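You operate a simulated robot arm through the tools that you are given. There is no shell and no other tool. Be economical: measure what you need, move in short steps, check, and stop when the job is done.

Carry out the task below with a simulated robot arm. There is one attempt and no reset: what you move stays moved.

TASK
Uncover the butter mould, press a pat and cover it again.
Fine: the white saucer is the cover; the wooden plunger goes back. Set down upright: wooden plunger.
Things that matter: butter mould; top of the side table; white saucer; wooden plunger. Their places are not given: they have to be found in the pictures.

It is judged by the outcome, as a careful person would: the job done as asked, and still so three seconds after it is handed in. It fails if anything else is knocked over, pushed out of place, dropped, spilled or broken. A push-on lid holds only when it is set on centred and level and pressed home; a screw cap is set on level and turned clockwise until tight.

THE ROBOT
A 7-joint arm with a two-finger parallel gripper, fixed in place. Base frame: the origin is at the foot of the arm, x ahead of it, y to its left, z up. Lengths are in m, angles in rad, forces in N, time in s.
With the tool pointing down near the work surface it reaches from about 0.3 to 0.7 m from the base axis. Its first joint turns from -1.152 to 1.152 rad. Payload 1.57 kg.
The TCP is the grasp point between the finger pads, 0.03 m short of the fingertips. In the tool frame z runs along the fingers and y along their closing line. The gripper opens to 0.11 m. The fingers are 0.024 m wide and 0.012 m thick; the gripper's body (0.048 by 0.112 m) begins 0.078 m behind the TCP.
Orientation is that of the tool frame in the base frame, as a unit quaternion [w, x, y, z]. With the fingers straight down and closing along the base's y, the tool's x points along the base's -x, its y along +y and its z along -z.

THE INTERFACE
- The arm moves only by the tool servo_tool. Its argument "increments" is a list of rows, each a list of 7 numbers: the shift along the tool's x, y, z in m, then the turn, a rotation vector about the tool's x, y, z in rad, then the finger opening in m, from 0 to 0.11. In form: [[tx, ty, tz, wx, wy, wz, hand], ...]. A call has 1 to 20 rows; each row shifts and turns the commanded pose from where the row before left it, along the tool's axes as they then stand. Rows are played at 5 a second. More than 0.05 m and 0.15 rad between two rows, or a gripper value outside its range, and nothing of the call is played. Where a pose cannot be reached the arm comes as near as it can. A force on the tool above 90 N (or 10 N above the force at the start of the call, whichever is more), or a blocked arm, ends the call early, and 0.2 s more pass. The fingers move at their own pace (about 0.108 m/s each) and stop on an object; they squeeze with about 38 N. The grip force told is the motor's: it shows also when the fingers shut on nothing. Time passes only in rows, and 0.2 s behind the last, so rows that do not move let the fingers close. The reply holds the time, the measured pose of the TCP, the force on the tool along the base axes, the opening and the grip force, in the units named above and with some noise, with the torque about the TCP (base axes, N m) and any sound that the robot's microphone picked up.
- Cameras (640 x 400 px; columns grow to the right, rows downward): "scene" is fixed at [0.1735, -0.3983, 1.3996]; the picture's right is [0.69, -0.72, 0.00], its down [-0.44, -0.42, -0.79] and it looks along [0.57, 0.55, -0.61] (base axes); focal length 329 px, centre (320, 200). "wrist" rides on the gripper at [0.07, 0.016, -0.141] in the tool frame; the picture's right is [-0.23, 0.97, 0.00], its down [-0.86, -0.20, -0.48] and it looks along [-0.47, -0.11, 0.88] (tool axes); focal length 222 px, centre (320, 200).
- get_image(camera): a new picture of that camera. It takes no simulated time.
- pixel_to_xyz(camera, pixels): for up to 12 pixels [column, row] of the newest picture of that camera ("zoom" is the newest enlarged one), the place [x, y, z] in the base frame of the surface seen there, good to about 0.003 m. It takes no simulated time.
- close_up(camera, box): a new picture of the part [left, top, right, bottom] of that camera's present view, enlarged. It takes no simulated time.
- hand_in(): hands the job in; it is judged then, once.

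Work in short steps. Measure before you move; look again where a grasp or a placing could have gone wrong, and mend it. You have 80 turns and 38 pictures in all, those below and enlarged ones among them. Open the gripper and draw the arm clear of the work before you hand the job in, unless the task says otherwise; then end with one line.

The tools are called after "Request:" by a JSON object that holds its "api" and its "payload". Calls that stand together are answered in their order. servo_tool: Moves the arm, as the interface text tells. Its arguments: {"type":"object","properties":{"increments":{"type":"array","items":{"type":"array","items":{"type":"number"}}}},"required":["increments"]} The other tools are called the same way: get_image (camera) takes a picture; pixel_to_xyz (camera, pixels) gives the place of the surface under pixels of a picture; close_up (camera, box) takes an enlarged picture of a part of a camera's view; hand_in () hands the job in.

At the start:

```text
time: 0.0
position: [0.4241, 0.1981, 1.0897]
tcp_rot: [0.0, 0.0, 1.0, 0.0]
contact_force: [-0.9, -0.1, -0.4]
wrist_torque: [-0.02, 0.0, 0.0]
gripper_width: 0.11
grip_force: 0.1
```

scene: 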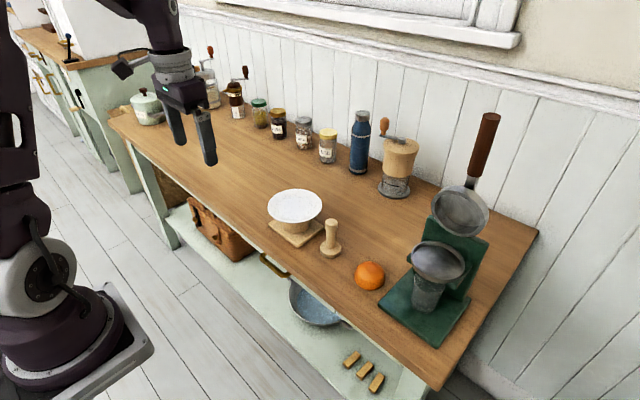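
wrist: 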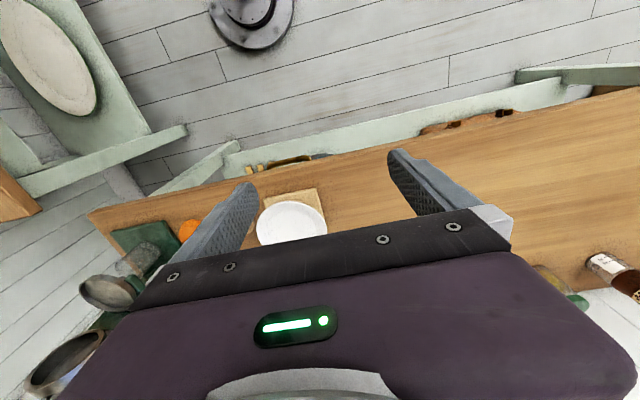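

The scene picture shows the white saucer on the mould near (295,207) and the plunger near (331,238). I enlarge this area to measure.

Request:
{"api": "close_up", "payload": {"camera": "scene", "box": [240, 170, 400, 270]}}

```text
4.00 times, centred on (320, 220) of scene
```

zoom: 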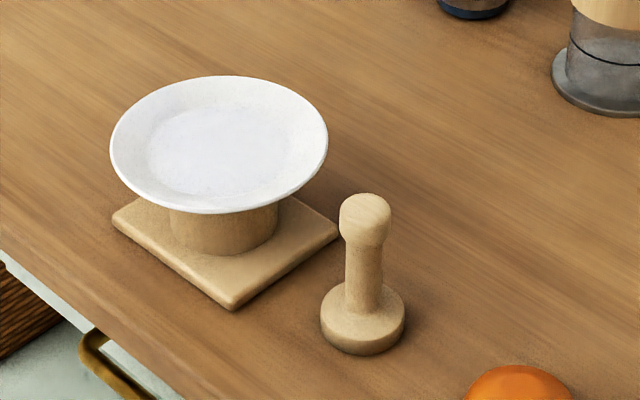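

The saucer spans zoom (110..328, 75..213) and the plunger's knob is at (365,205), its base at (362,320). I measure these points.

Request:
{"api": "pixel_to_xyz", "payload": {"camera": "zoom", "pixels": [[112, 148], [326, 145], [219, 78], [219, 210], [219, 150], [366, 205], [364, 240], [362, 345], [330, 305], [232, 300], [325, 235], [450, 250]]}}

Request:
{"api": "pixel_to_xyz", "payload": {"camera": "scene", "pixels": [[282, 252], [371, 270], [395, 150], [300, 170], [230, 190], [270, 160], [395, 190], [265, 248], [330, 190]]}}

```text
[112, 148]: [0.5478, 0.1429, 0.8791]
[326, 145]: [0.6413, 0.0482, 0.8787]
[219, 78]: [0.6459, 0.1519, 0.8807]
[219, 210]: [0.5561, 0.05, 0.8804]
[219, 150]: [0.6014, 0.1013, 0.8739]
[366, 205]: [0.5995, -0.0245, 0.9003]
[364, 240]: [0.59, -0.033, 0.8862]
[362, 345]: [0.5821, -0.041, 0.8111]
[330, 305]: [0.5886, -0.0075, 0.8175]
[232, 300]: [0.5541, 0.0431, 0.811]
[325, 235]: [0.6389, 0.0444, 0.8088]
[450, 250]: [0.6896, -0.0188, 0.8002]
```

```text
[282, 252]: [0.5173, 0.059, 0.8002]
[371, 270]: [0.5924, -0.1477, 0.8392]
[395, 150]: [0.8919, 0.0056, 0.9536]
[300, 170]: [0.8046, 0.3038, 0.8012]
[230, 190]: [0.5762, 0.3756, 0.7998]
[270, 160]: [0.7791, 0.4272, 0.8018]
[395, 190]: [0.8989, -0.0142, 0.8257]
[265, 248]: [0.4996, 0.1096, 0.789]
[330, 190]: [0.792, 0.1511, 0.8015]
```

The saucer is about 0.134 m across, centred near (0.597, 0.098), rim at z 0.88, so it is too wide for the gripper and has to be pinched by its rim from the side. I first roll the tool 90°, well above the table, so that the fingers can later close vertically.

Request:
{"api": "servo_tool", "payload": {"increments": [[-0.035, 0, 0, 0, 0, 0, 0.11], [-0.035, 0, 0, 0, 0, 0, 0.11], [0, 0, 0, 0, 0, 0.1428, 0.11], [0, 0, 0, 0, 0, 0.1428, 0.11], [0, 0, 0, 0, 0, 0.1428, 0.11], [0, 0, 0, 0, 0, 0.1428, 0.11], [0, 0, 0, 0, 0, 0.1428, 0.11], [0, 0, 0, 0, 0, 0.1428, 0.11], [0, 0, 0, 0, 0, 0.1428, 0.11], [0, 0, 0, 0, 0, 0.1428, 0.11], [0, 0, 0, 0, 0, 0.1428, 0.11], [0, 0, 0, 0, 0, 0.1428, 0.11], [0, 0, 0, 0, 0, 0.1428, 0.11]]}}

Request:
{"api": "pixel_to_xyz", "payload": {"camera": "scene", "pixels": [[130, 138], [133, 142], [200, 195], [203, 201], [205, 205], [300, 275], [345, 308], [348, 314]]}}

```text
time: 2.8
position: [0.4951, 0.1974, 1.0878]
tcp_rot: [0.0, 0.708, 0.706, 0.0]
contact_force: [-0.5, -0.4, 0.3]
wrist_torque: [0.03, -0.01, 0.03]
gripper_width: 0.1098
grip_force: 0.0
```

```text
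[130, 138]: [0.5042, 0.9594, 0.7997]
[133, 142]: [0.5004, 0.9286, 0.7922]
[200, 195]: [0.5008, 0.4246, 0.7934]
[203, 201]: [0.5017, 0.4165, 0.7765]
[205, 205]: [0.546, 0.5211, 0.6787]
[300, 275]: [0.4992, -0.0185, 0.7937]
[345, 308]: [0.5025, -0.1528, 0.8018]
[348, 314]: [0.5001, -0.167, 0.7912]
```

The roll is done, and the table's front edge lies at x = 0.50 along y. Now I pitch the tool up by 75°, so that it points ahead and slightly down.

Request:
{"api": "servo_tool", "payload": {"increments": [[0, 0, 0, -0.1454, 0, 0, 0.11], [0, 0, 0, -0.1454, 0, 0, 0.11], [0, 0, 0, -0.1454, 0, 0, 0.11], [0, 0, 0, -0.1454, 0, 0, 0.11], [0, 0, 0, -0.1454, 0, 0, 0.11], [0, 0, 0, -0.1454, 0, 0, 0.11], [0, 0, 0, -0.1454, 0, 0, 0.11], [0, 0, 0, -0.1454, 0, 0, 0.11], [0, 0, 0, -0.1454, 0, 0, 0.11]]}}

Request:
{"api": "get_image", "payload": {"camera": "wrist"}}

Request:
{"api": "get_image", "payload": {"camera": "scene"}}

```text
time: 4.8
position: [0.7251, 0.2261, 1.2489]
tcp_rot: [0.41, 0.565, 0.577, 0.424]
contact_force: [0.1, -0.2, 0.3]
wrist_torque: [0.04, 0.04, 0.03]
gripper_width: 0.11
grip_force: 0.1
out of reach, approached as far as the arm can: row 5, 6, 7, 8, 9
```

```text
34 pictures are left
```

wrist: 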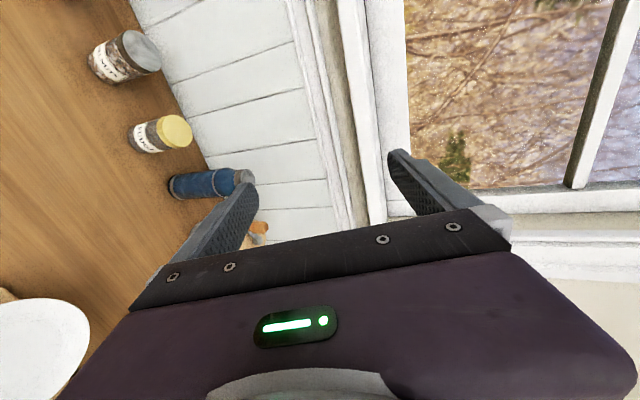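

```text
33 pictures are left
```

scene: 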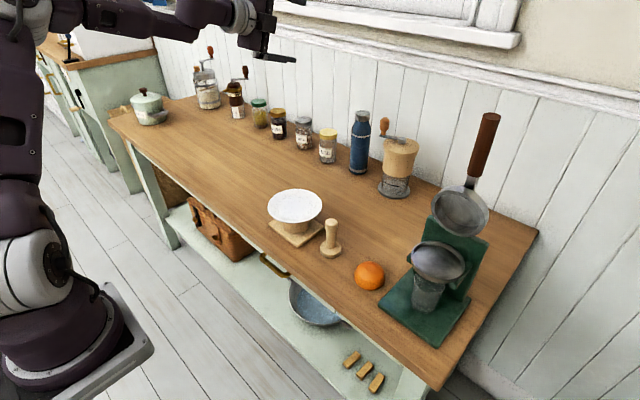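

With the tool level the arm cannot fold that close to its base: it stopped at (0.725, 0.226, 1.249). I will come at the saucer from the +y side instead, so I first undo part of the pitch and see where the commanded pose now stands.

Request:
{"api": "servo_tool", "payload": {"increments": [[0, 0, 0, 0.1454, 0, 0, 0.11], [0, 0, 0, 0.1454, 0, 0, 0.11], [0, 0, 0, 0.1454, 0, 0, 0.11], [0, 0, 0, 0.1454, 0, 0, 0.11], [0, 0, 0, 0.1454, 0, 0, 0.11], [0, 0, 0, 0.1454, 0, 0, 0.11], [0, 0, 0, 0, 0, 0, 0.11]]}}

```text
time: 6.4
position: [0.6564, 0.1871, 1.2139]
tcp_rot: [0.131, 0.686, 0.702, 0.14]
contact_force: [-0.1, -0.3, -0.2]
wrist_torque: [0.0, 0.0, 0.0]
gripper_width: 0.1103
grip_force: 0.1
out of reach, approached as far as the arm can: row 4, 5, 6
```

The orientation follows, but the position has drifted. I finish undoing the pitch to get a clean pose with the tool down.

Request:
{"api": "servo_tool", "payload": {"increments": [[0, 0, 0, 0.1454, 0, 0, 0.11], [0, 0, 0, 0.1454, 0, 0, 0.11], [0, 0, 0, 0.1454, 0, 0, 0.11], [0, 0, 0, 0, 0, 0, 0.11], [0, 0, 0, 0, 0, 0, 0.11]]}}

```text
time: 7.6
position: [0.5942, 0.1647, 1.1748]
tcp_rot: [0.004, 0.689, 0.724, 0.004]
contact_force: [0.9, -0.7, 0.6]
wrist_torque: [0.0, -0.01, -0.02]
gripper_width: 0.1098
grip_force: 0.1
out of reach, approached as far as the arm can: row 1, 2, 3
```

The commanded pose follows what was reached, at (0.594, 0.165, 1.175) with the tool down. I roll back about −117°, so that the fingers close along the −60° heading I will come in on.

Request:
{"api": "servo_tool", "payload": {"increments": [[0, 0, 0, 0, 0, -0.1461, 0.11], [0, 0, 0, 0, 0, -0.1461, 0.11], [0, 0, 0, 0, 0, -0.1461, 0.11], [0, 0, 0, 0, 0, -0.1461, 0.11], [0, 0, 0, 0, 0, -0.1461, 0.11], [0, 0, 0, 0, 0, -0.1461, 0.11], [0, 0, 0, 0, 0, -0.1461, 0.11], [0, 0, 0, 0, 0, -0.1461, 0.11], [0, 0, 0, 0, 0, -0.1461, 0.11], [0, 0, 0, 0, 0, -0.1461, 0.11], [0, 0, 0, 0, 0, -0.1461, 0.11], [0, 0, 0, 0, 0, -0.1461, 0.11], [0, 0, 0, 0, 0, -0.1461, 0.11], [0, 0, 0, 0, 0, -0.1461, 0.11]]}}

```text
time: 10.6
position: [0.5952, 0.1636, 1.1729]
tcp_rot: [0.007, -0.26, 0.966, -0.002]
contact_force: [0.2, -0.3, -0.4]
wrist_torque: [-0.02, 0.01, 0.02]
gripper_width: 0.1101
grip_force: 0.1
```

The closing line is now at azimuth 120°. I pitch about the tool's x in two parts, watching the reach.

Request:
{"api": "servo_tool", "payload": {"increments": [[0, 0, 0, 0.1454, 0, 0, 0.11], [0, 0, 0, 0.1454, 0, 0, 0.11], [0, 0, 0, 0.1454, 0, 0, 0.11], [0, 0, 0, 0.1454, 0, 0, 0.11], [0, 0, 0, 0.1454, 0, 0, 0.11]]}}

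```text
time: 11.8
position: [0.5944, 0.1635, 1.1742]
tcp_rot: [0.099, -0.239, 0.902, -0.346]
contact_force: [-1.3, 0.5, 0.2]
wrist_torque: [-0.01, -0.06, -0.02]
gripper_width: 0.1101
grip_force: 0.0
```

It held position with no reach warning. I add the remaining four pitch rows.

Request:
{"api": "servo_tool", "payload": {"increments": [[0, 0, 0, 0.1454, 0, 0, 0.11], [0, 0, 0, 0.1454, 0, 0, 0.11], [0, 0, 0, 0.1454, 0, 0, 0.11], [0, 0, 0, 0.1454, 0, 0, 0.11]]}}

Request:
{"api": "get_image", "payload": {"camera": "scene"}}

Request:
{"api": "get_image", "payload": {"camera": "wrist"}}

```text
time: 12.8
position: [0.594, 0.1641, 1.1741]
tcp_rot: [0.163, -0.2, 0.764, -0.591]
contact_force: [-0.2, -0.4, -0.5]
wrist_torque: [-0.02, 0.0, 0.03]
gripper_width: 0.11
grip_force: 0.1
```

```text
32 pictures are left
```

scene: 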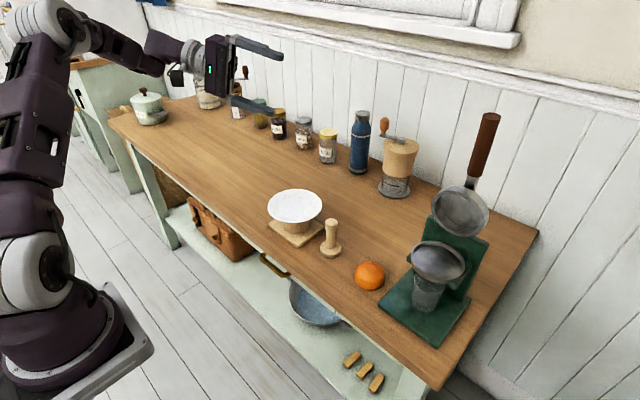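

```text
31 pictures are left
```

wrist: 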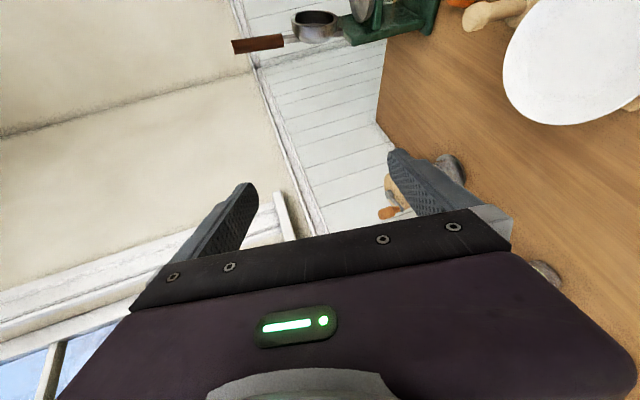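

This pose works. I lower to a point in front of the saucer's rim, about (0.52, 0.23, 0.90), with the fingers opened to 0.06.

Request:
{"api": "servo_tool", "payload": {"increments": [[0.0042, 0.0413, -0.0028, 0, 0, 0, 0.06], [0.0042, 0.0413, -0.0028, 0, 0, 0, 0.06], [0.0042, 0.0413, -0.0028, 0, 0, 0, 0.06], [0.0042, 0.0413, -0.0028, 0, 0, 0, 0.06], [0.0042, 0.0413, -0.0028, 0, 0, 0, 0.06], [0.0042, 0.0413, -0.0028, 0, 0, 0, 0.06], [0.0042, 0.0413, -0.0028, 0, 0, 0, 0.06]]}}

Request:
{"api": "get_image", "payload": {"camera": "scene"}}

Request:
{"api": "get_image", "payload": {"camera": "wrist"}}

```text
time: 14.4
position: [0.5278, 0.2313, 0.8991]
tcp_rot: [0.162, -0.2, 0.765, -0.59]
contact_force: [0.2, 0.5, -0.4]
wrist_torque: [-0.02, -0.01, 0.0]
gripper_width: 0.06
grip_force: 0.0
```

```text
30 pictures are left
```

scene: 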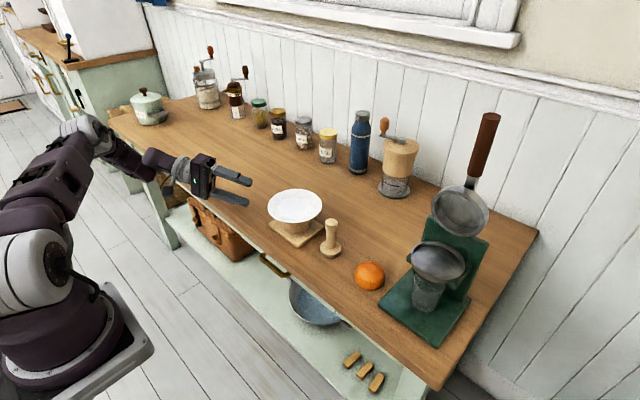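

```text
29 pictures are left
```

wrist: 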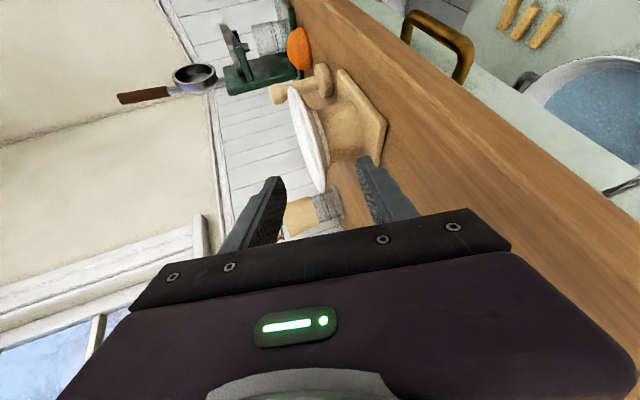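

The wrist picture shows the saucer edge-on at (305,140). I enlarge it to read its profile.

Request:
{"api": "close_up", "payload": {"camera": "wrist", "box": [260, 50, 420, 210]}}

```text
2.50 times, centred on (340, 130) of wrist
```

zoom: 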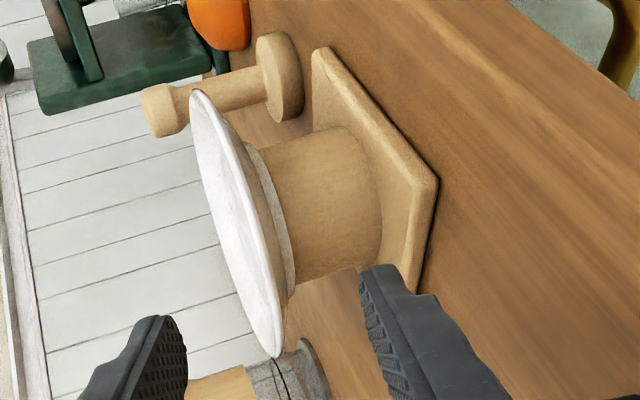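

I measure the rim, the foot ring, the mould wall and its base in this view.

Request:
{"api": "pixel_to_xyz", "payload": {"camera": "zoom", "pixels": [[272, 350], [200, 97], [205, 200], [240, 190], [275, 225], [285, 280], [262, 160], [330, 210], [380, 220], [400, 220], [284, 350], [230, 225]]}}

```text
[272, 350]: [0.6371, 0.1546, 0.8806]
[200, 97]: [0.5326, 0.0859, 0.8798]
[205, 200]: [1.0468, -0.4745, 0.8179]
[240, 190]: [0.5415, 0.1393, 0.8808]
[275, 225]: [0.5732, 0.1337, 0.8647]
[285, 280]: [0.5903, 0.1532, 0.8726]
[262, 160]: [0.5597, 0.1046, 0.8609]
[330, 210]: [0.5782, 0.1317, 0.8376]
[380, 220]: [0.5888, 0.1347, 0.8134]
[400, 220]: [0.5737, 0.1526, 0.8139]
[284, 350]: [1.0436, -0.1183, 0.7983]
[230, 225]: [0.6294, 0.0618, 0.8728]
```

The saucer's rim slopes about 28°: its underside rises from about 0.865 at r 0.044 to 0.879 at r 0.067. I pitch the tool to 28° below level to match, and line up on the axis through the centre (0.598, 0.098).

Request:
{"api": "servo_tool", "payload": {"increments": [[0.003, 0, 0, -0.113, 0, 0, 0.05], [0.003, 0, 0, -0.113, 0, 0, 0.05], [0, -0.0216, -0.0115, 0, 0, 0, 0.05], [0, 0, 0, 0, 0, 0, 0.05]]}}

```text
time: 15.4
position: [0.5198, 0.2288, 0.9235]
tcp_rot: [0.139, -0.219, 0.826, -0.5]
contact_force: [0.1, -0.1, -0.2]
wrist_torque: [0.0, -0.02, 0.0]
gripper_width: 0.0501
grip_force: 0.1
```

I am aligned to within 2 mm, so I advance 0.06 along the fingers and look.

Request:
{"api": "servo_tool", "payload": {"increments": [[-0.002, 0, 0.02, 0, 0, 0, 0.05], [0, 0, 0.02, 0, 0, 0, 0.05], [0, 0, 0.02, 0, 0, 0, 0.05], [0, 0, 0, 0, 0, 0, 0.05]]}}

Request:
{"api": "close_up", "payload": {"camera": "wrist", "box": [220, 50, 420, 230]}}

Request:
{"api": "close_up", "payload": {"camera": "scene", "box": [200, 140, 360, 260]}}

```text
time: 16.4
position: [0.5498, 0.184, 0.8973]
tcp_rot: [0.138, -0.217, 0.827, -0.5]
contact_force: [-0.8, -0.2, 0.0]
wrist_torque: [0.01, 0.01, -0.01]
gripper_width: 0.0502
grip_force: 0.0
```

```text
2.22 times, centred on (320, 140) of wrist
```

zoom: 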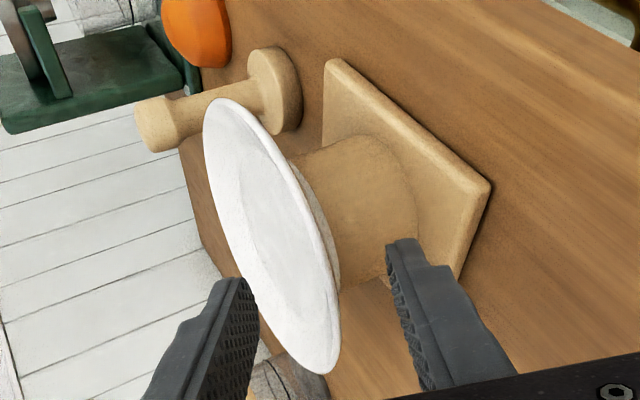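

```text
3.33 times, centred on (280, 200) of scene
```

zoom: 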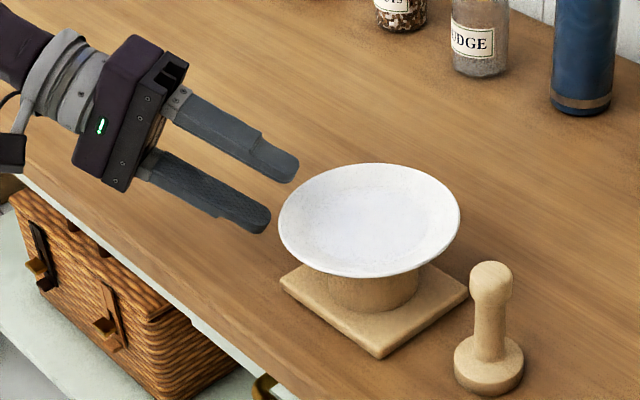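

Both fingers straddle the rim. I advance another 0.021 and close.

Request:
{"api": "servo_tool", "payload": {"increments": [[0, 0.001, 0.0105, 0, 0, 0, 0.05], [0, 0, 0.0105, 0, 0, 0, 0.05], [0, 0, 0, 0, 0, 0, 0.03], [0, 0, 0, 0, 0, 0, 0.015]]}}

Request:
{"api": "close_up", "payload": {"camera": "wrist", "box": [220, 50, 420, 230]}}

```text
time: 17.4
position: [0.5581, 0.1681, 0.885]
tcp_rot: [0.138, -0.219, 0.826, -0.5]
contact_force: [-0.2, -1.4, 0.0]
wrist_torque: [0.02, 0.0, 0.0]
gripper_width: 0.0152
grip_force: 0.0
```

```text
2.22 times, centred on (320, 140) of wrist
```

zoom: 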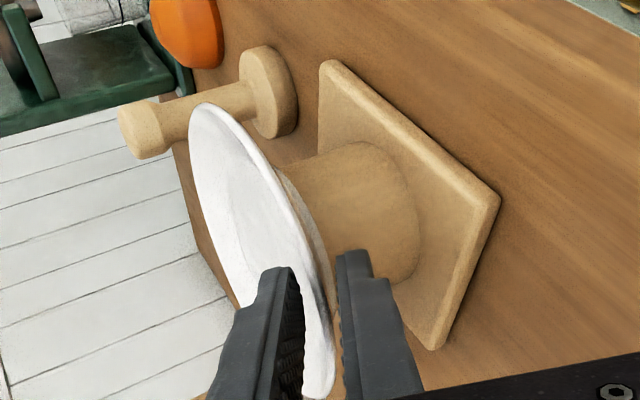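

The rim sits between the pads with small gaps on both sides. I close to grip and lift 0.04 straight up.

Request:
{"api": "servo_tool", "payload": {"increments": [[0, 0, 0, 0, 0, 0, 0.008], [0, 0, 0, 0, 0, 0, 0.0], [0, 0, 0, 0, 0, 0, 0.0]]}}

```text
time: 18.2
position: [0.5579, 0.1688, 0.8848]
tcp_rot: [0.139, -0.218, 0.827, -0.5]
contact_force: [2.3, -0.2, 6.1]
wrist_torque: [-0.61, -0.14, 0.26]
gripper_width: 0.0068
grip_force: 26.3
```

The grip holds at 6.8 mm. I lift 0.06 straight up.

Request:
{"api": "servo_tool", "payload": {"increments": [[0, -0.00883, -0.0047, 0, 0, 0, 0.0], [0, -0.00883, -0.0047, 0, 0, 0, 0.0], [0, -0.01766, -0.0094, 0, 0, 0, 0.0], [0, -0.01766, -0.0094, 0, 0, 0, 0.0], [0, 0, 0, 0, 0, 0, 0]]}}

Request:
{"api": "close_up", "payload": {"camera": "scene", "box": [200, 140, 360, 260]}}

```text
time: 19.4
position: [0.5578, 0.1684, 0.9451]
tcp_rot: [0.139, -0.218, 0.827, -0.499]
contact_force: [-0.8, 0.5, -2.3]
wrist_torque: [0.08, 0.1, 0.01]
gripper_width: 0.0071
grip_force: 27.0
```

```text
3.33 times, centred on (280, 200) of scene
```

zoom: 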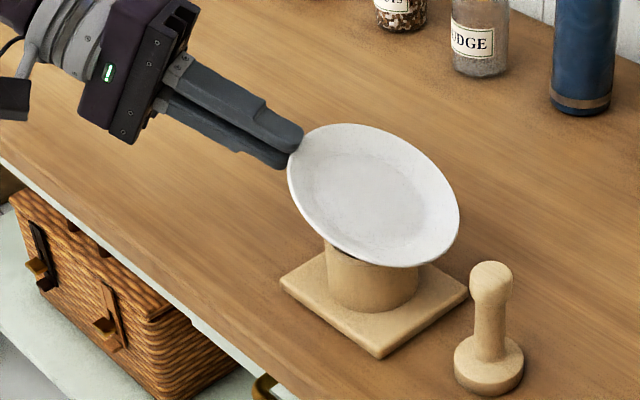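

The saucer came up tilted, with its far side lower. I measure the tilt at the rim points and the mould.

Request:
{"api": "pixel_to_xyz", "payload": {"camera": "zoom", "pixels": [[292, 185], [455, 225], [372, 195], [330, 130], [385, 262], [440, 175], [345, 245], [370, 290], [310, 160], [432, 255]]}}

```text
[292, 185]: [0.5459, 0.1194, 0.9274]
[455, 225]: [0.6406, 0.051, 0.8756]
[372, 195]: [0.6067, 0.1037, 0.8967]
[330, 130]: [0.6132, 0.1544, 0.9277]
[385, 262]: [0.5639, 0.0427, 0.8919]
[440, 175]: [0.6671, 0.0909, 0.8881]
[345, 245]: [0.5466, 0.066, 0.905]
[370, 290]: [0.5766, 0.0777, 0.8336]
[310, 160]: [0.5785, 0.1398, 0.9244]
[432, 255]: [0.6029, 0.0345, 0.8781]
```

The saucer's plane lies parallel to the fingers (tilt about 26°, the tool at 28°), so levelling the tool will level the saucer. I rise another 0.06 and pitch up by 0.45 rad.

Request:
{"api": "servo_tool", "payload": {"increments": [[0, -0.01766, -0.0094, 0, 0, 0, 0.0], [0, -0.01766, -0.0094, 0, 0, 0, 0.0], [0, -0.01766, -0.0094, 0, 0, 0, 0.0], [0, 0, 0, 0.09, 0, 0, 0], [0, 0, 0, 0.09, 0, 0, 0], [0, 0, 0, 0.09, 0, 0, 0], [0, 0, 0, 0.09, 0, 0, 0], [0, 0, 0, 0.09, 0, 0, 0], [0, 0, 0, 0, 0, 0, 0]]}}

Request:
{"api": "close_up", "payload": {"camera": "scene", "box": [200, 120, 360, 240]}}

```text
time: 21.4
position: [0.5558, 0.1667, 1.006]
tcp_rot: [0.185, -0.18, 0.694, -0.672]
contact_force: [-0.6, 0.2, -1.7]
wrist_torque: [0.12, 0.06, -0.01]
gripper_width: 0.0068
grip_force: 26.6
```

```text
3.33 times, centred on (280, 180) of scene
```

zoom: 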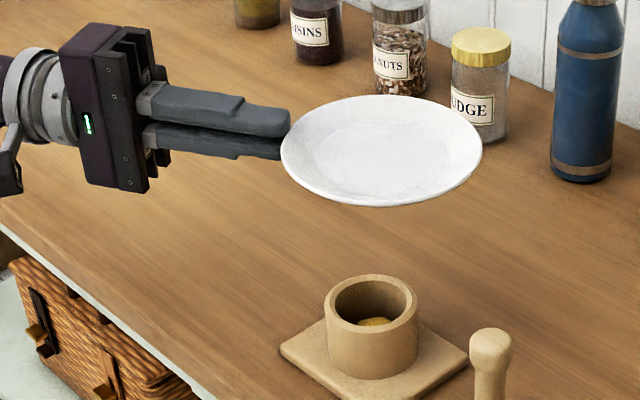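

The saucer looks level and the open mould with its butter shows at (372,310). I measure both.

Request:
{"api": "pixel_to_xyz", "payload": {"camera": "zoom", "pixels": [[284, 155], [479, 148], [380, 98], [380, 203], [300, 122], [460, 184], [330, 302], [414, 302], [372, 277], [372, 345], [375, 322], [380, 152]]}}

```text
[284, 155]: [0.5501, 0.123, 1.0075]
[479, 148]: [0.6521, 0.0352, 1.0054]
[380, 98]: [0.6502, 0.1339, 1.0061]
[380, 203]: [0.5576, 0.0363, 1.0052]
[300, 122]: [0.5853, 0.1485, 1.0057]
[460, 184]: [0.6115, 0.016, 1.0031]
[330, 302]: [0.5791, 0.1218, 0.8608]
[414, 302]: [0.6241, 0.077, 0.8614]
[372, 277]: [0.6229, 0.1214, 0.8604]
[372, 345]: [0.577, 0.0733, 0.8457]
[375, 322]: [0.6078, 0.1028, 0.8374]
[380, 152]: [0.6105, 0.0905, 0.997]
```

The saucer is level, centred 0.095 m ahead of the TCP, with its foot about 0.020 below it; the mould's top is at z 0.8605. I will park it overhanging the front edge near (0.535, 0.334), so the lower finger stays free of the table: I yaw +20° and carry it there.

Request:
{"api": "servo_tool", "payload": {"increments": [[0, 0, 0, 0, -0.1163, 0, 0], [0, 0, 0, 0, -0.1163, 0, 0], [0, 0, 0, 0, -0.1163, 0, 0], [-0.019, 0, -0.0364, 0, 0, 0, 0], [-0.019, 0, -0.0364, 0, 0, 0, 0], [-0.019, 0, -0.0364, 0, 0, 0, 0], [-0.019, 0, -0.0364, 0, 0, 0, 0], [-0.019, 0, -0.0364, 0, 0, 0, 0], [-0.019, 0, -0.0364, 0, 0, 0, 0], [0, 0, 0, 0, 0, 0, 0]]}}

```text
time: 23.6
position: [0.4787, 0.3738, 1.0154]
tcp_rot: [0.301, -0.296, 0.652, -0.629]
contact_force: [0.2, -0.1, -0.8]
wrist_torque: [0.09, 0.11, -0.01]
gripper_width: 0.0069
grip_force: 26.4
out of reach, approached as far as the arm can: row 9
```

The last row was out of reach, so I choose a nearer spot: heading −50°, saucer centre about (0.53, 0.23), still overhanging the edge. I move there and lower to z about 0.90.

Request:
{"api": "servo_tool", "payload": {"increments": [[0, 0, 0, 0, 0.0873, 0, 0], [0, 0, 0, 0, 0.0873, 0, 0], [0.0265, 0, 0.024, 0, 0, 0, 0], [0.0265, 0, 0.024, 0, 0, 0, 0], [0, 0.03, 0, 0, 0, 0, 0], [0, 0.03, 0, 0, 0, 0, 0], [0, 0.03, 0, 0, 0, 0, 0], [0, 0.02, 0, 0, 0, 0, 0], [0, 0, 0, 0, 0, 0, 0]]}}

Request:
{"api": "close_up", "payload": {"camera": "scene", "box": [160, 140, 340, 275]}}

```text
time: 25.6
position: [0.4871, 0.2762, 0.8999]
tcp_rot: [0.243, -0.24, 0.676, -0.653]
contact_force: [0.5, 0.3, -0.4]
wrist_torque: [0.12, 0.09, 0.02]
gripper_width: 0.0067
grip_force: 26.4
out of reach, approached as far as the arm can: row 1, 2
```

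```text
2.96 times, centred on (250, 208) of scene
```

zoom: 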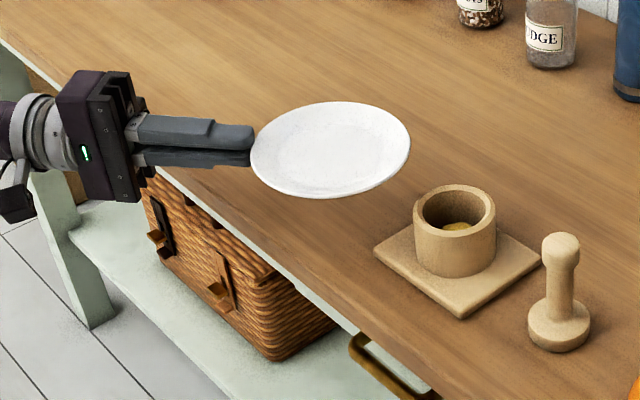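

The saucer hangs level, centred near (0.548, 0.203). I draw back about 0.032 along the fingers and lower to z about 0.85.

Request:
{"api": "servo_tool", "payload": {"increments": [[-0.002, 0.01, -0.016, 0, 0, 0, 0], [-0.002, 0.02, -0.016, 0, 0, 0, 0], [0, 0.02, 0, 0, 0, 0, 0], [0, 0, 0, 0, 0, 0, 0]]}}

Request:
{"api": "close_up", "payload": {"camera": "scene", "box": [160, 140, 340, 275]}}

```text
time: 26.6
position: [0.4685, 0.3054, 0.8513]
tcp_rot: [0.243, -0.24, 0.676, -0.653]
contact_force: [0.9, -0.3, -1.2]
wrist_torque: [0.1, 0.1, -0.02]
gripper_width: 0.007
grip_force: 26.5
```

```text
2.96 times, centred on (250, 208) of scene
```

zoom: 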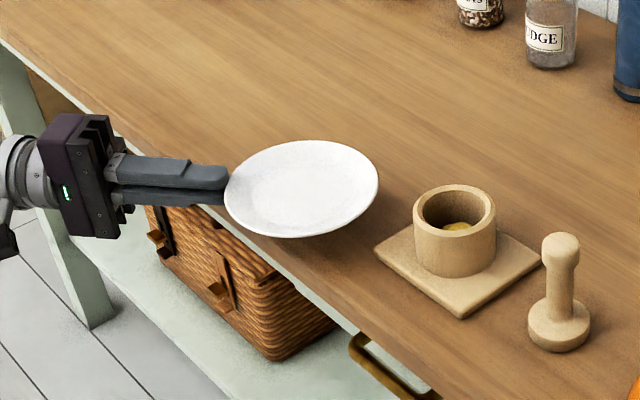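

I measure the rim to check the saucer's level and place before touching down.

Request:
{"api": "pixel_to_xyz", "payload": {"camera": "zoom", "pixels": [[227, 192], [376, 183], [302, 143], [302, 234], [250, 157], [352, 222], [301, 188], [170, 170], [222, 176]]}}

```text
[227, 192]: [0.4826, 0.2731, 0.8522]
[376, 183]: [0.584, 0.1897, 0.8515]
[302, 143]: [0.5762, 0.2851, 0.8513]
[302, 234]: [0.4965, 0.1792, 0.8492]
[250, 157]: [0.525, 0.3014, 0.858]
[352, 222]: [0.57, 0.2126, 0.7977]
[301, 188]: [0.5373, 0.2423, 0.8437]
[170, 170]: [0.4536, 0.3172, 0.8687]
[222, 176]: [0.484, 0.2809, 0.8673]
```

The saucer is centred at (0.535, 0.232) and level. I lower gently: its foot should touch at TCP z about 0.821.

Request:
{"api": "servo_tool", "payload": {"increments": [[0, 0.012, 0, 0, 0, 0, 0], [0, 0.01, 0, 0, 0, 0, 0], [0, 0.004, 0, 0, 0, 0, 0], [0, 0.002, 0, 0, 0, 0, 0], [0, 0, 0, 0, 0, 0, 0]]}}

```text
time: 27.8
position: [0.4708, 0.2973, 0.8366]
tcp_rot: [0.243, -0.239, 0.677, -0.653]
contact_force: [0.1, 1.0, -1.4]
wrist_torque: [0.11, 0.06, 0.01]
gripper_width: 0.0068
grip_force: 26.2
out of reach, approached as far as the arm can: row 1, 2
```

The reach gave out at z 0.837, and the arm drifted toward −y, so its turn to the left is the limit. I shift 0.03 toward −y, keeping x, then lower further.

Request:
{"api": "servo_tool", "payload": {"increments": [[0.0096, -0.002, 0.0115, 0, 0, 0, 0], [0.0096, 0, 0.0115, 0, 0, 0, 0], [0, 0.006, 0, 0, 0, 0, 0], [0, 0.004, 0, 0, 0, 0, 0], [0, 0, 0, 0, 0, 0, 0]]}}

```text
time: 29.0
position: [0.4728, 0.2691, 0.8267]
tcp_rot: [0.243, -0.239, 0.676, -0.653]
contact_force: [0.5, -0.2, -1.1]
wrist_torque: [0.03, 0.03, -0.01]
gripper_width: 0.0068
grip_force: 26.1
```

At this spot the rim would overlap the corner of the mould's base, so I move back slightly, toward saucer centre (0.53, 0.213), before touching down.

Request:
{"api": "servo_tool", "payload": {"increments": [[-0.004, 0, -0.0078, 0, 0, 0, 0], [-0.0038, 0, -0.0078, 0, 0, 0, 0], [0, 0.002, 0, 0, 0, 0, 0], [0, 0, 0, 0, 0, 0, 0]]}}

Request:
{"api": "close_up", "payload": {"camera": "scene", "box": [180, 150, 340, 270]}}

```text
time: 30.0
position: [0.4669, 0.2859, 0.8243]
tcp_rot: [0.243, -0.24, 0.676, -0.653]
contact_force: [-0.8, 0.7, -2.7]
wrist_torque: [0.1, 0.05, -0.01]
gripper_width: 0.0068
grip_force: 26.7
```

```text
3.33 times, centred on (260, 210) of scene
```

zoom: 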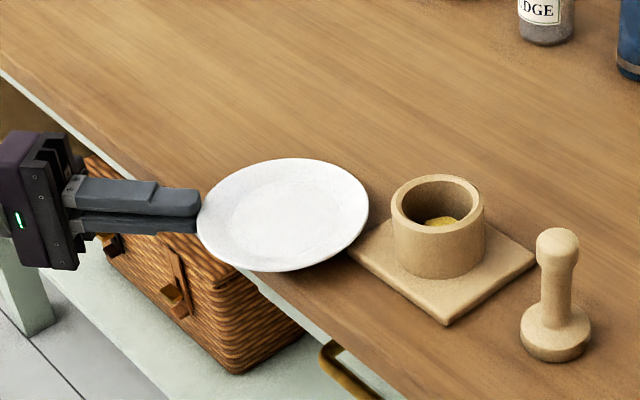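

It reached (0.467, 0.286, 0.824). I check the rim heights and the mould's base corner near (350,250).

Request:
{"api": "pixel_to_xyz", "payload": {"camera": "zoom", "pixels": [[199, 215], [367, 205], [284, 160], [284, 268], [352, 250], [284, 212], [446, 318], [530, 255], [398, 210], [480, 210], [438, 178], [438, 240]]}}

```text
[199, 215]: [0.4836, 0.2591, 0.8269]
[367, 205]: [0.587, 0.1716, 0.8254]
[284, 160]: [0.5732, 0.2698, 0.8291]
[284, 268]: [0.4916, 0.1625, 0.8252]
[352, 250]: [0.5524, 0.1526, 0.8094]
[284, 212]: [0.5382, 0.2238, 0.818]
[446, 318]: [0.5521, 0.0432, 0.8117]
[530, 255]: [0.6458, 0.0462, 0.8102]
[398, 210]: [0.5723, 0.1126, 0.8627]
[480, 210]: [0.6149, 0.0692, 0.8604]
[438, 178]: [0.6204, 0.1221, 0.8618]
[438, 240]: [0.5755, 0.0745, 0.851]
```

There is clearance to the base corner, and about 5 mm remain. I lower in small steps, watching the force.

Request:
{"api": "servo_tool", "payload": {"increments": [[0, 0.002, 0, 0, 0, 0, 0], [0, 0.0015, 0, 0, 0, 0, 0], [0, 0.001, 0, 0, 0, 0, 0], [0, 0, 0, 0, 0, 0, 0]]}}

```text
time: 31.0
position: [0.4684, 0.2862, 0.8203]
tcp_rot: [0.243, -0.24, 0.676, -0.653]
contact_force: [-0.7, 0.1, -1.3]
wrist_torque: [0.09, 0.07, 0.0]
gripper_width: 0.0068
grip_force: 26.1
```

Request:
{"api": "servo_tool", "payload": {"increments": [[0, 0.001, 0, 0, 0, 0, 0], [0, 0.001, 0, 0, 0, 0, 0], [0, 0, 0, 0, 0, 0, 0]]}}

```text
time: 31.8
position: [0.4671, 0.2867, 0.8188]
tcp_rot: [0.244, -0.24, 0.676, -0.653]
contact_force: [0.0, -0.1, -1.5]
wrist_torque: [0.0, 0.05, 0.01]
gripper_width: 0.0065
grip_force: 26.0
```

The torque has dropped, which hints at first contact. I lower one millimetre more.

Request:
{"api": "servo_tool", "payload": {"increments": [[0, 0.001, 0, 0, 0, 0, 0], [0, 0.001, 0, 0, 0, 0, 0], [0, 0, 0, 0, 0, 0, 0]]}}

Request:
{"api": "close_up", "payload": {"camera": "scene", "box": [180, 150, 340, 270]}}

```text
time: 32.6
position: [0.468, 0.2865, 0.8175]
tcp_rot: [0.242, -0.239, 0.676, -0.654]
contact_force: [-0.4, 1.1, 1.4]
wrist_torque: [-0.08, -0.07, 0.02]
gripper_width: 0.0067
grip_force: 25.9
```

```text
3.33 times, centred on (260, 210) of scene
```

zoom: 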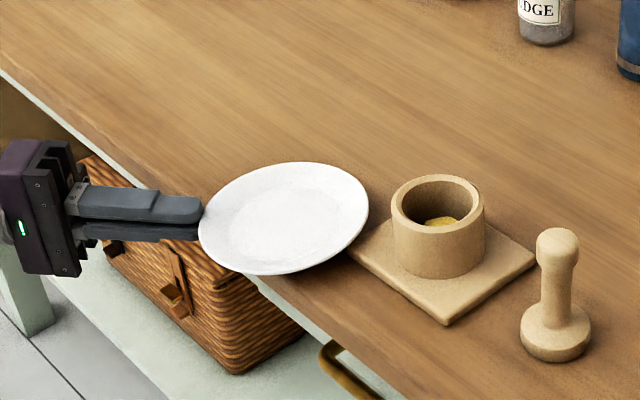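

The upward force shows that it rests on the table. I open the fingers to 0.03 and check that the saucer stays.

Request:
{"api": "servo_tool", "payload": {"increments": [[0, 0, 0, 0, 0, 0, 0.012], [0, 0, 0, 0, 0, 0, 0.02], [0, 0, 0, 0, 0, 0, 0.03], [0, 0, 0, 0, 0, 0, 0.03]]}}

Request:
{"api": "close_up", "payload": {"camera": "scene", "box": [180, 150, 340, 270]}}

```text
time: 33.6
position: [0.4689, 0.2864, 0.8172]
tcp_rot: [0.244, -0.24, 0.676, -0.653]
contact_force: [0.0, 0.1, 0.3]
wrist_torque: [-0.01, -0.02, 0.04]
gripper_width: 0.0299
grip_force: 0.1
```

```text
3.33 times, centred on (260, 210) of scene
```

zoom: 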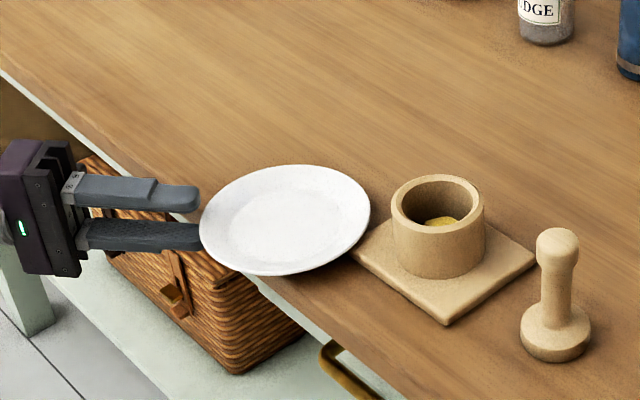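

The saucer rests stably with both fingers free of it. I measure it for later and withdraw along −x, away from the rim.

Request:
{"api": "pixel_to_xyz", "payload": {"camera": "zoom", "pixels": [[203, 215], [368, 210], [284, 167], [290, 272], [284, 218], [240, 180], [340, 258]]}}

Request:
{"api": "servo_tool", "payload": {"increments": [[0.0115, 0, -0.0096, 0, 0, 0, 0.03], [0.0153, 0, -0.0129, 0, 0, 0, 0.03], [0.0153, 0, -0.0129, 0, 0, 0, 0.03], [0, 0, 0, 0, 0, 0, 0.03]]}}

```text
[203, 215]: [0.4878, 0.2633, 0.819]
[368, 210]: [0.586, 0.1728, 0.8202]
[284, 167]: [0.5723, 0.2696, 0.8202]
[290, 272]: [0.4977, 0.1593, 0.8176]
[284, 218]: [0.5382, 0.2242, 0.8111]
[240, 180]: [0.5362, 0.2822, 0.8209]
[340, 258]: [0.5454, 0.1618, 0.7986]
```

```text
time: 34.6
position: [0.4155, 0.2771, 0.8185]
tcp_rot: [0.245, -0.24, 0.677, -0.651]
contact_force: [-0.7, 0.0, -0.9]
wrist_torque: [-0.01, 0.01, -0.02]
gripper_width: 0.0299
grip_force: 0.0
out of reach, approached as far as the arm can: row 3
```

The fingers are clear of the rim. I raise the arm in place.

Request:
{"api": "servo_tool", "payload": {"increments": [[0.005, -0.02, 0, 0, 0, 0, 0.03], [0.005, -0.03, 0, 0, 0, 0, 0.03], [0, -0.04, 0, 0, 0, 0, 0.03], [0, -0.05, 0, 0, 0, 0, 0.03], [0, -0.05, 0, 0, 0, 0, 0.03], [0, 0, 0, 0, 0, 0, 0.05]]}}

```text
time: 36.0
position: [0.4105, 0.2661, 1.0093]
tcp_rot: [0.244, -0.239, 0.676, -0.653]
contact_force: [-0.1, 0.2, 0.5]
wrist_torque: [-0.02, 0.01, 0.02]
gripper_width: 0.0499
grip_force: 0.0
```

Now I pitch the tool back to straight down.

Request:
{"api": "servo_tool", "payload": {"increments": [[0, 0, 0, -0.139, 0, 0, 0.05], [0, 0, 0, -0.139, 0, 0, 0.05], [0, 0, 0, -0.139, 0, 0, 0.05], [0, 0, 0, -0.139, 0, 0, 0.05], [0, 0, 0, -0.139, 0, 0, 0.05], [0, 0, 0, -0.139, 0, 0, 0.05], [0, 0, 0, -0.139, 0, 0, 0.05], [0, 0, 0, -0.139, 0, 0, 0.05], [0, 0, 0, -0.139, 0, 0, 0.05], [0, 0, 0, -0.139, 0, 0, 0.05], [0, 0, 0, -0.139, 0, 0, 0.05], [0, 0, 0, 0, 0, 0.1396, 0.05], [0, 0, 0, 0, 0, 0.1396, 0.05], [0, 0, 0, 0, 0, 0.1396, 0.05], [0, 0, 0, 0, 0, 0.1396, 0.05], [0, 0, 0, 0, 0, 0.1396, 0.05], [0, 0, 0, 0, 0, 0, 0.05]]}}

Request:
{"api": "close_up", "payload": {"camera": "scene", "box": [230, 170, 370, 270]}}

```text
time: 39.6
position: [0.4107, 0.265, 1.0102]
tcp_rot: [0.011, 0.002, 1.0, 0.0]
contact_force: [-0.5, -0.7, 0.4]
wrist_torque: [0.0, -0.03, 0.03]
gripper_width: 0.0501
grip_force: 0.0
```

```text
4.00 times, centred on (300, 220) of scene
```

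zoom: 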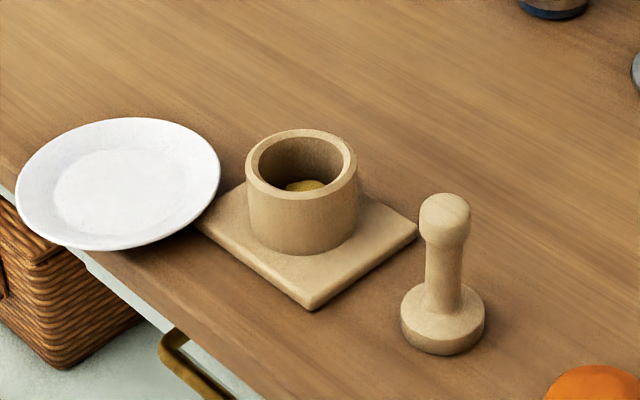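

The tool is straight down. I measure the plunger (knob, stem, disc) and the mould's ring.

Request:
{"api": "pixel_to_xyz", "payload": {"camera": "zoom", "pixels": [[446, 200], [445, 218], [423, 218], [467, 218], [444, 270], [428, 290], [460, 290], [404, 318], [482, 318], [443, 350], [443, 325], [470, 295]]}}

Request:
{"api": "pixel_to_xyz", "payload": {"camera": "zoom", "pixels": [[249, 163], [355, 163], [302, 132], [302, 194], [265, 141], [340, 187], [262, 163], [341, 163], [302, 186], [302, 139], [306, 186], [312, 304]]}}

```text
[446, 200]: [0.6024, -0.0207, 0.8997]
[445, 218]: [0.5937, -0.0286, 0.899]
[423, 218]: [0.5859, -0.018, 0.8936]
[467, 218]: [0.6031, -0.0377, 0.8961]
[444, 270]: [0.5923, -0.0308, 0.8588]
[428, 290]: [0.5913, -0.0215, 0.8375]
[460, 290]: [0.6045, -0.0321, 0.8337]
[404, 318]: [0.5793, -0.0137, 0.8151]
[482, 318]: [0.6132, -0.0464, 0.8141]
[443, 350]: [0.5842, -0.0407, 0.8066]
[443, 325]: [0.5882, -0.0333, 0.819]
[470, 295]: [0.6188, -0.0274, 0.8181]
```

```text
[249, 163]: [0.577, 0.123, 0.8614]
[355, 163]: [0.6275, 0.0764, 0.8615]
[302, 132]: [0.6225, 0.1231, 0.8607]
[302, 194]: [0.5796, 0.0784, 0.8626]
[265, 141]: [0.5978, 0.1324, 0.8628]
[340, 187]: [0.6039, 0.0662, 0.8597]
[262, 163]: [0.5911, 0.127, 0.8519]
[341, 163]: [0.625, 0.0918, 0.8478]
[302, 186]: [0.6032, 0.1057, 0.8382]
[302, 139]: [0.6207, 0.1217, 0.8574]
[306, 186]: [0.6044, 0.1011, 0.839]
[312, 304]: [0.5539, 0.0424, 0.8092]
```

The mould's centre is (0.601, 0.100) with inner radius about 0.029; the plunger's axis is (0.597, −0.028), disc radius 0.025, knob at z 0.88–0.903. I move above the plunger and straighten the 0.022 rad tilt.

Request:
{"api": "servo_tool", "payload": {"increments": [[-0.0266, -0.0419, 0, 0, 0.022, 0, 0.06], [-0.0266, -0.0419, 0, 0, 0, 0, 0.06], [-0.0266, -0.0419, 0, 0, 0, 0, 0.06], [-0.0266, -0.0419, 0, 0, 0, 0, 0.06], [-0.0266, -0.0419, 0, 0, 0, 0, 0.06], [-0.0266, -0.0419, 0, 0, 0, 0, 0.06], [-0.0266, -0.0419, 0, 0, 0, 0, 0.06], [0, 0, 0, 0, 0, 0, 0.06]]}}

Request:
{"api": "get_image", "payload": {"camera": "wrist"}}

```text
time: 41.4
position: [0.5986, -0.0294, 1.0092]
tcp_rot: [0.0, 0.001, 1.0, -0.001]
contact_force: [-0.4, 0.2, -0.5]
wrist_torque: [0.01, -0.03, -0.01]
gripper_width: 0.0599
grip_force: 0.1
```

```text
16 pictures are left
```

wrist: 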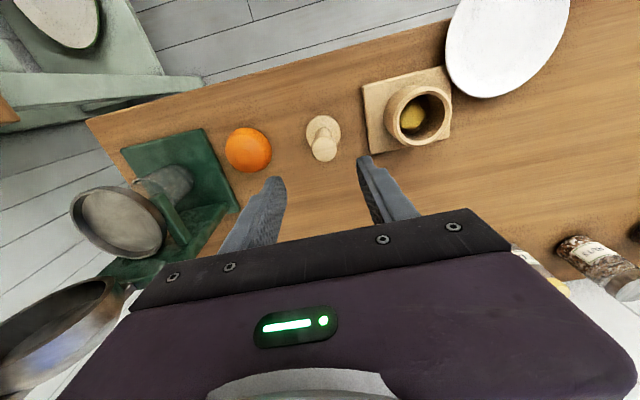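

I measure the plunger and mould from this other viewpoint to refine the centres.

Request:
{"api": "pixel_to_xyz", "payload": {"camera": "wrist", "pixels": [[323, 150], [313, 150], [334, 150], [307, 130], [340, 130], [322, 117], [388, 113], [452, 113], [418, 87], [420, 143], [420, 115]]}}

```text
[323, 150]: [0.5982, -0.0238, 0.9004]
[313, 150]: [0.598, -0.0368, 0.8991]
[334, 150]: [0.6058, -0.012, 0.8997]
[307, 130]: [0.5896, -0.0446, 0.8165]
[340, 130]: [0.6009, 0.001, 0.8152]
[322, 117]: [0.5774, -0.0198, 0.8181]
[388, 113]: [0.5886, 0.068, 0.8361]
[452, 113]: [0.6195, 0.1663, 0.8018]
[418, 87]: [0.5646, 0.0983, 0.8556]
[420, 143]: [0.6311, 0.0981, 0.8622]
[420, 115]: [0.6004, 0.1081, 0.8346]
```

The centre of both views is (0.599, −0.026). I descend to z 0.886 around the knob and close.

Request:
{"api": "servo_tool", "payload": {"increments": [[0, 0.0034, 0.03, 0, 0, 0, 0.06], [0, 0, 0.03, 0, 0, 0, 0.06], [0, 0, 0.03, 0, 0, 0, 0.06], [0, 0, 0.02, 0, 0, 0, 0.06], [0, 0, 0.013, 0, 0, 0, 0.06], [0, 0, 0, 0, 0, 0, 0.045]]}}

Request:
{"api": "close_up", "payload": {"camera": "scene", "box": [270, 180, 390, 270]}}

```text
time: 42.8
position: [0.5945, -0.0254, 0.8857]
tcp_rot: [-0.001, 0.001, 1.0, -0.001]
contact_force: [-0.5, 0.1, 0.3]
wrist_torque: [-0.01, 0.0, -0.01]
gripper_width: 0.0448
grip_force: 0.0
```

```text
4.44 times, centred on (330, 225) of scene
```

zoom: 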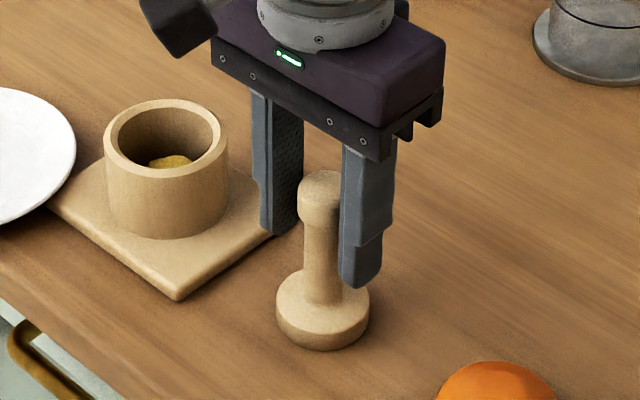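

The knob stands between the pads. I close slowly and then grip.

Request:
{"api": "servo_tool", "payload": {"increments": [[-0.002, 0, 0, 0, 0, 0, 0.038], [0, 0, 0, 0, 0, 0, 0.033], [0, 0, 0, 0, 0, 0, 0.028], [0, 0, 0, 0, 0, 0, 0.02], [0, 0, 0, 0, 0, 0, 0.0], [0, 0, 0, 0, 0, 0, 0.0]]}}

Request:
{"api": "servo_tool", "payload": {"increments": [[0, 0, -0.01, 0, 0, 0, 0], [0, 0, -0.03, 0, 0, 0, 0], [0, 0, -0.04, 0, 0, 0, 0], [0, 0, 0, 0, 0, 0, 0]]}}

Request:
{"api": "close_up", "payload": {"camera": "scene", "box": [270, 170, 390, 260]}}

```text
time: 44.2
position: [0.5979, -0.0255, 0.8854]
tcp_rot: [0.001, 0.001, 1.0, 0.0]
contact_force: [-0.1, -0.2, -0.2]
wrist_torque: [0.0, 0.0, -0.01]
gripper_width: 0.0284
grip_force: 37.8
```

```text
time: 45.2
position: [0.5989, -0.0241, 0.9643]
tcp_rot: [0.001, 0.001, 1.0, 0.0]
contact_force: [0.5, 1.4, -0.4]
wrist_torque: [0.0, -0.01, 0.01]
gripper_width: 0.0285
grip_force: 37.8
```

```text
4.44 times, centred on (330, 215) of scene
```

zoom: 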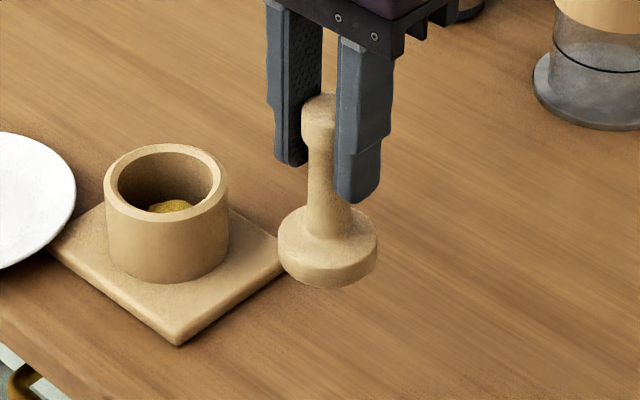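

The plunger hangs straight. I measure its disc relative to the TCP, and the ring again, before aligning.

Request:
{"api": "pixel_to_xyz", "payload": {"camera": "zoom", "pixels": [[281, 240], [376, 240], [328, 283], [330, 247], [106, 183], [226, 183], [165, 147], [165, 219], [120, 160], [212, 208], [120, 184], [212, 184]]}}

```text
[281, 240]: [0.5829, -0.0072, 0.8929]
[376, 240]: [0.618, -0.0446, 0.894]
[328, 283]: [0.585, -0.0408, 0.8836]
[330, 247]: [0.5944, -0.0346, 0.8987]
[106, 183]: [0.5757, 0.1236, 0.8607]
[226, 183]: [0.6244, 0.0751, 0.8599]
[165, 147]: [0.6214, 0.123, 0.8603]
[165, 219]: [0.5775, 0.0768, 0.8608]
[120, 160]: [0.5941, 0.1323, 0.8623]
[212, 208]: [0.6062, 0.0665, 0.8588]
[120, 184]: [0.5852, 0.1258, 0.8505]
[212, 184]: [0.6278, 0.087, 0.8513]
```

The disc's centre is (0.6005, −0.026) and the ring's is (0.600, 0.0995). I raise 0.015 and carry it 0.1255 toward +y.

Request:
{"api": "servo_tool", "payload": {"increments": [[0, 0, -0.015, 0, 0, 0, 0], [0, 0.03, 0, 0, 0, 0, 0], [0, 0.035, 0, 0, 0, 0, 0], [0, 0.035, 0, 0, 0, 0, 0], [0, 0.0255, 0, 0, 0, 0, 0], [0, 0, 0, 0, 0, 0, 0], [0, 0, 0.012, 0, 0, 0, 0], [0, 0, 0, 0, 0, 0, 0]]}}

Request:
{"api": "close_up", "payload": {"camera": "scene", "box": [250, 160, 370, 250]}}

Request:
{"api": "close_up", "payload": {"camera": "wrist", "box": [260, 80, 400, 200]}}

```text
time: 47.0
position: [0.5976, 0.1005, 0.9682]
tcp_rot: [0.0, 0.0, 1.0, -0.001]
contact_force: [-0.1, 0.6, -1.3]
wrist_torque: [0.02, -0.05, -0.02]
gripper_width: 0.0289
grip_force: 37.7
```

```text
4.44 times, centred on (310, 205) of scene
```

zoom: 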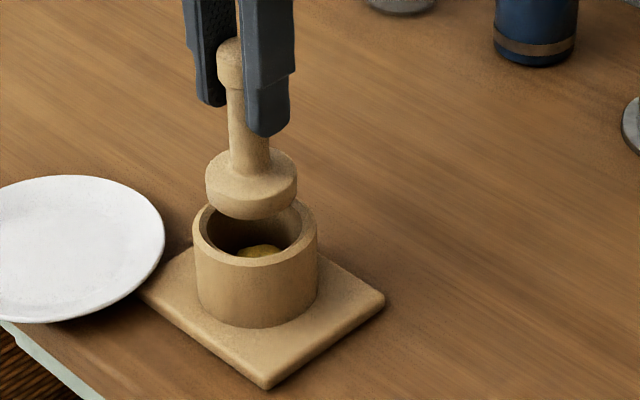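

```text
3.33 times, centred on (330, 140) of wrist
```

zoom: 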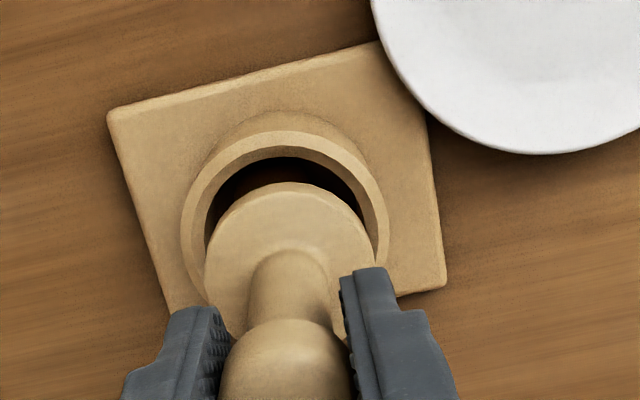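

I check the disc against the ring numerically.

Request:
{"api": "pixel_to_xyz", "payload": {"camera": "zoom", "pixels": [[208, 262], [372, 262], [290, 186], [184, 220], [386, 220], [285, 133], [215, 212], [362, 212], [285, 165]]}}

Request:
{"api": "close_up", "payload": {"camera": "scene", "box": [270, 180, 330, 225]}}

```text
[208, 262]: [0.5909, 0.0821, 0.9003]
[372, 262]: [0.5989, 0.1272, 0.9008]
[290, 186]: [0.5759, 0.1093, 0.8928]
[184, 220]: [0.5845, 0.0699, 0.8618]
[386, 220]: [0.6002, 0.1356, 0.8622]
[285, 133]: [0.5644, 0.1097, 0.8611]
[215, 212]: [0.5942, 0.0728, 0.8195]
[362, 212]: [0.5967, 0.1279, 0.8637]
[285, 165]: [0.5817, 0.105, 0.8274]
```

```text
8.89 times, centred on (300, 202) of scene
```

zoom: 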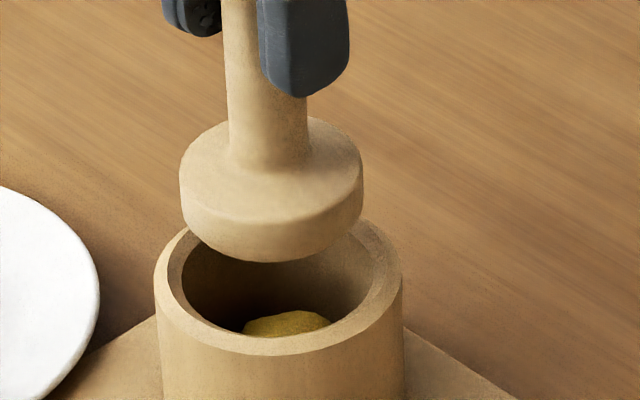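

The two views agree to within about 2 mm; I correct by (−1.5, −1.5) mm and let the disc into the ring to about 7 mm below its top, watching the force.

Request:
{"api": "servo_tool", "payload": {"increments": [[0.0015, -0.0015, 0.008, 0, 0, 0, 0], [0, 0, 0.008, 0, 0, 0, 0], [0, 0, 0.006, 0, 0, 0, 0], [0, 0, 0.006, 0, 0, 0, 0], [0, 0, 0, 0, 0, 0, 0]]}}

Request:
{"api": "close_up", "payload": {"camera": "wrist", "box": [260, 80, 400, 200]}}

```text
time: 48.2
position: [0.5971, 0.0991, 0.9409]
tcp_rot: [0.0, 0.001, 1.0, 0.0]
contact_force: [-0.3, 0.2, -0.1]
wrist_torque: [-0.01, 0.01, 0.0]
gripper_width: 0.0284
grip_force: 38.2
```

```text
3.33 times, centred on (330, 140) of wrist
```

zoom: 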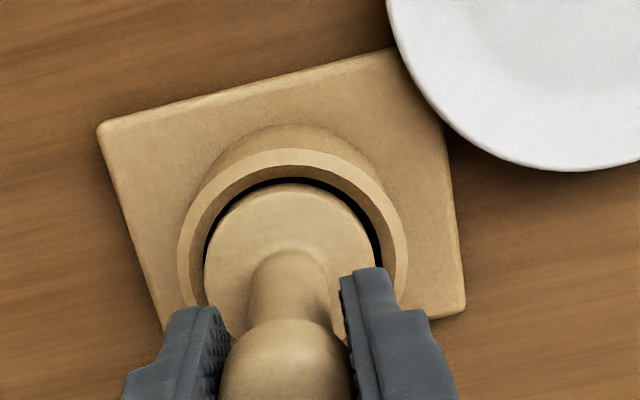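

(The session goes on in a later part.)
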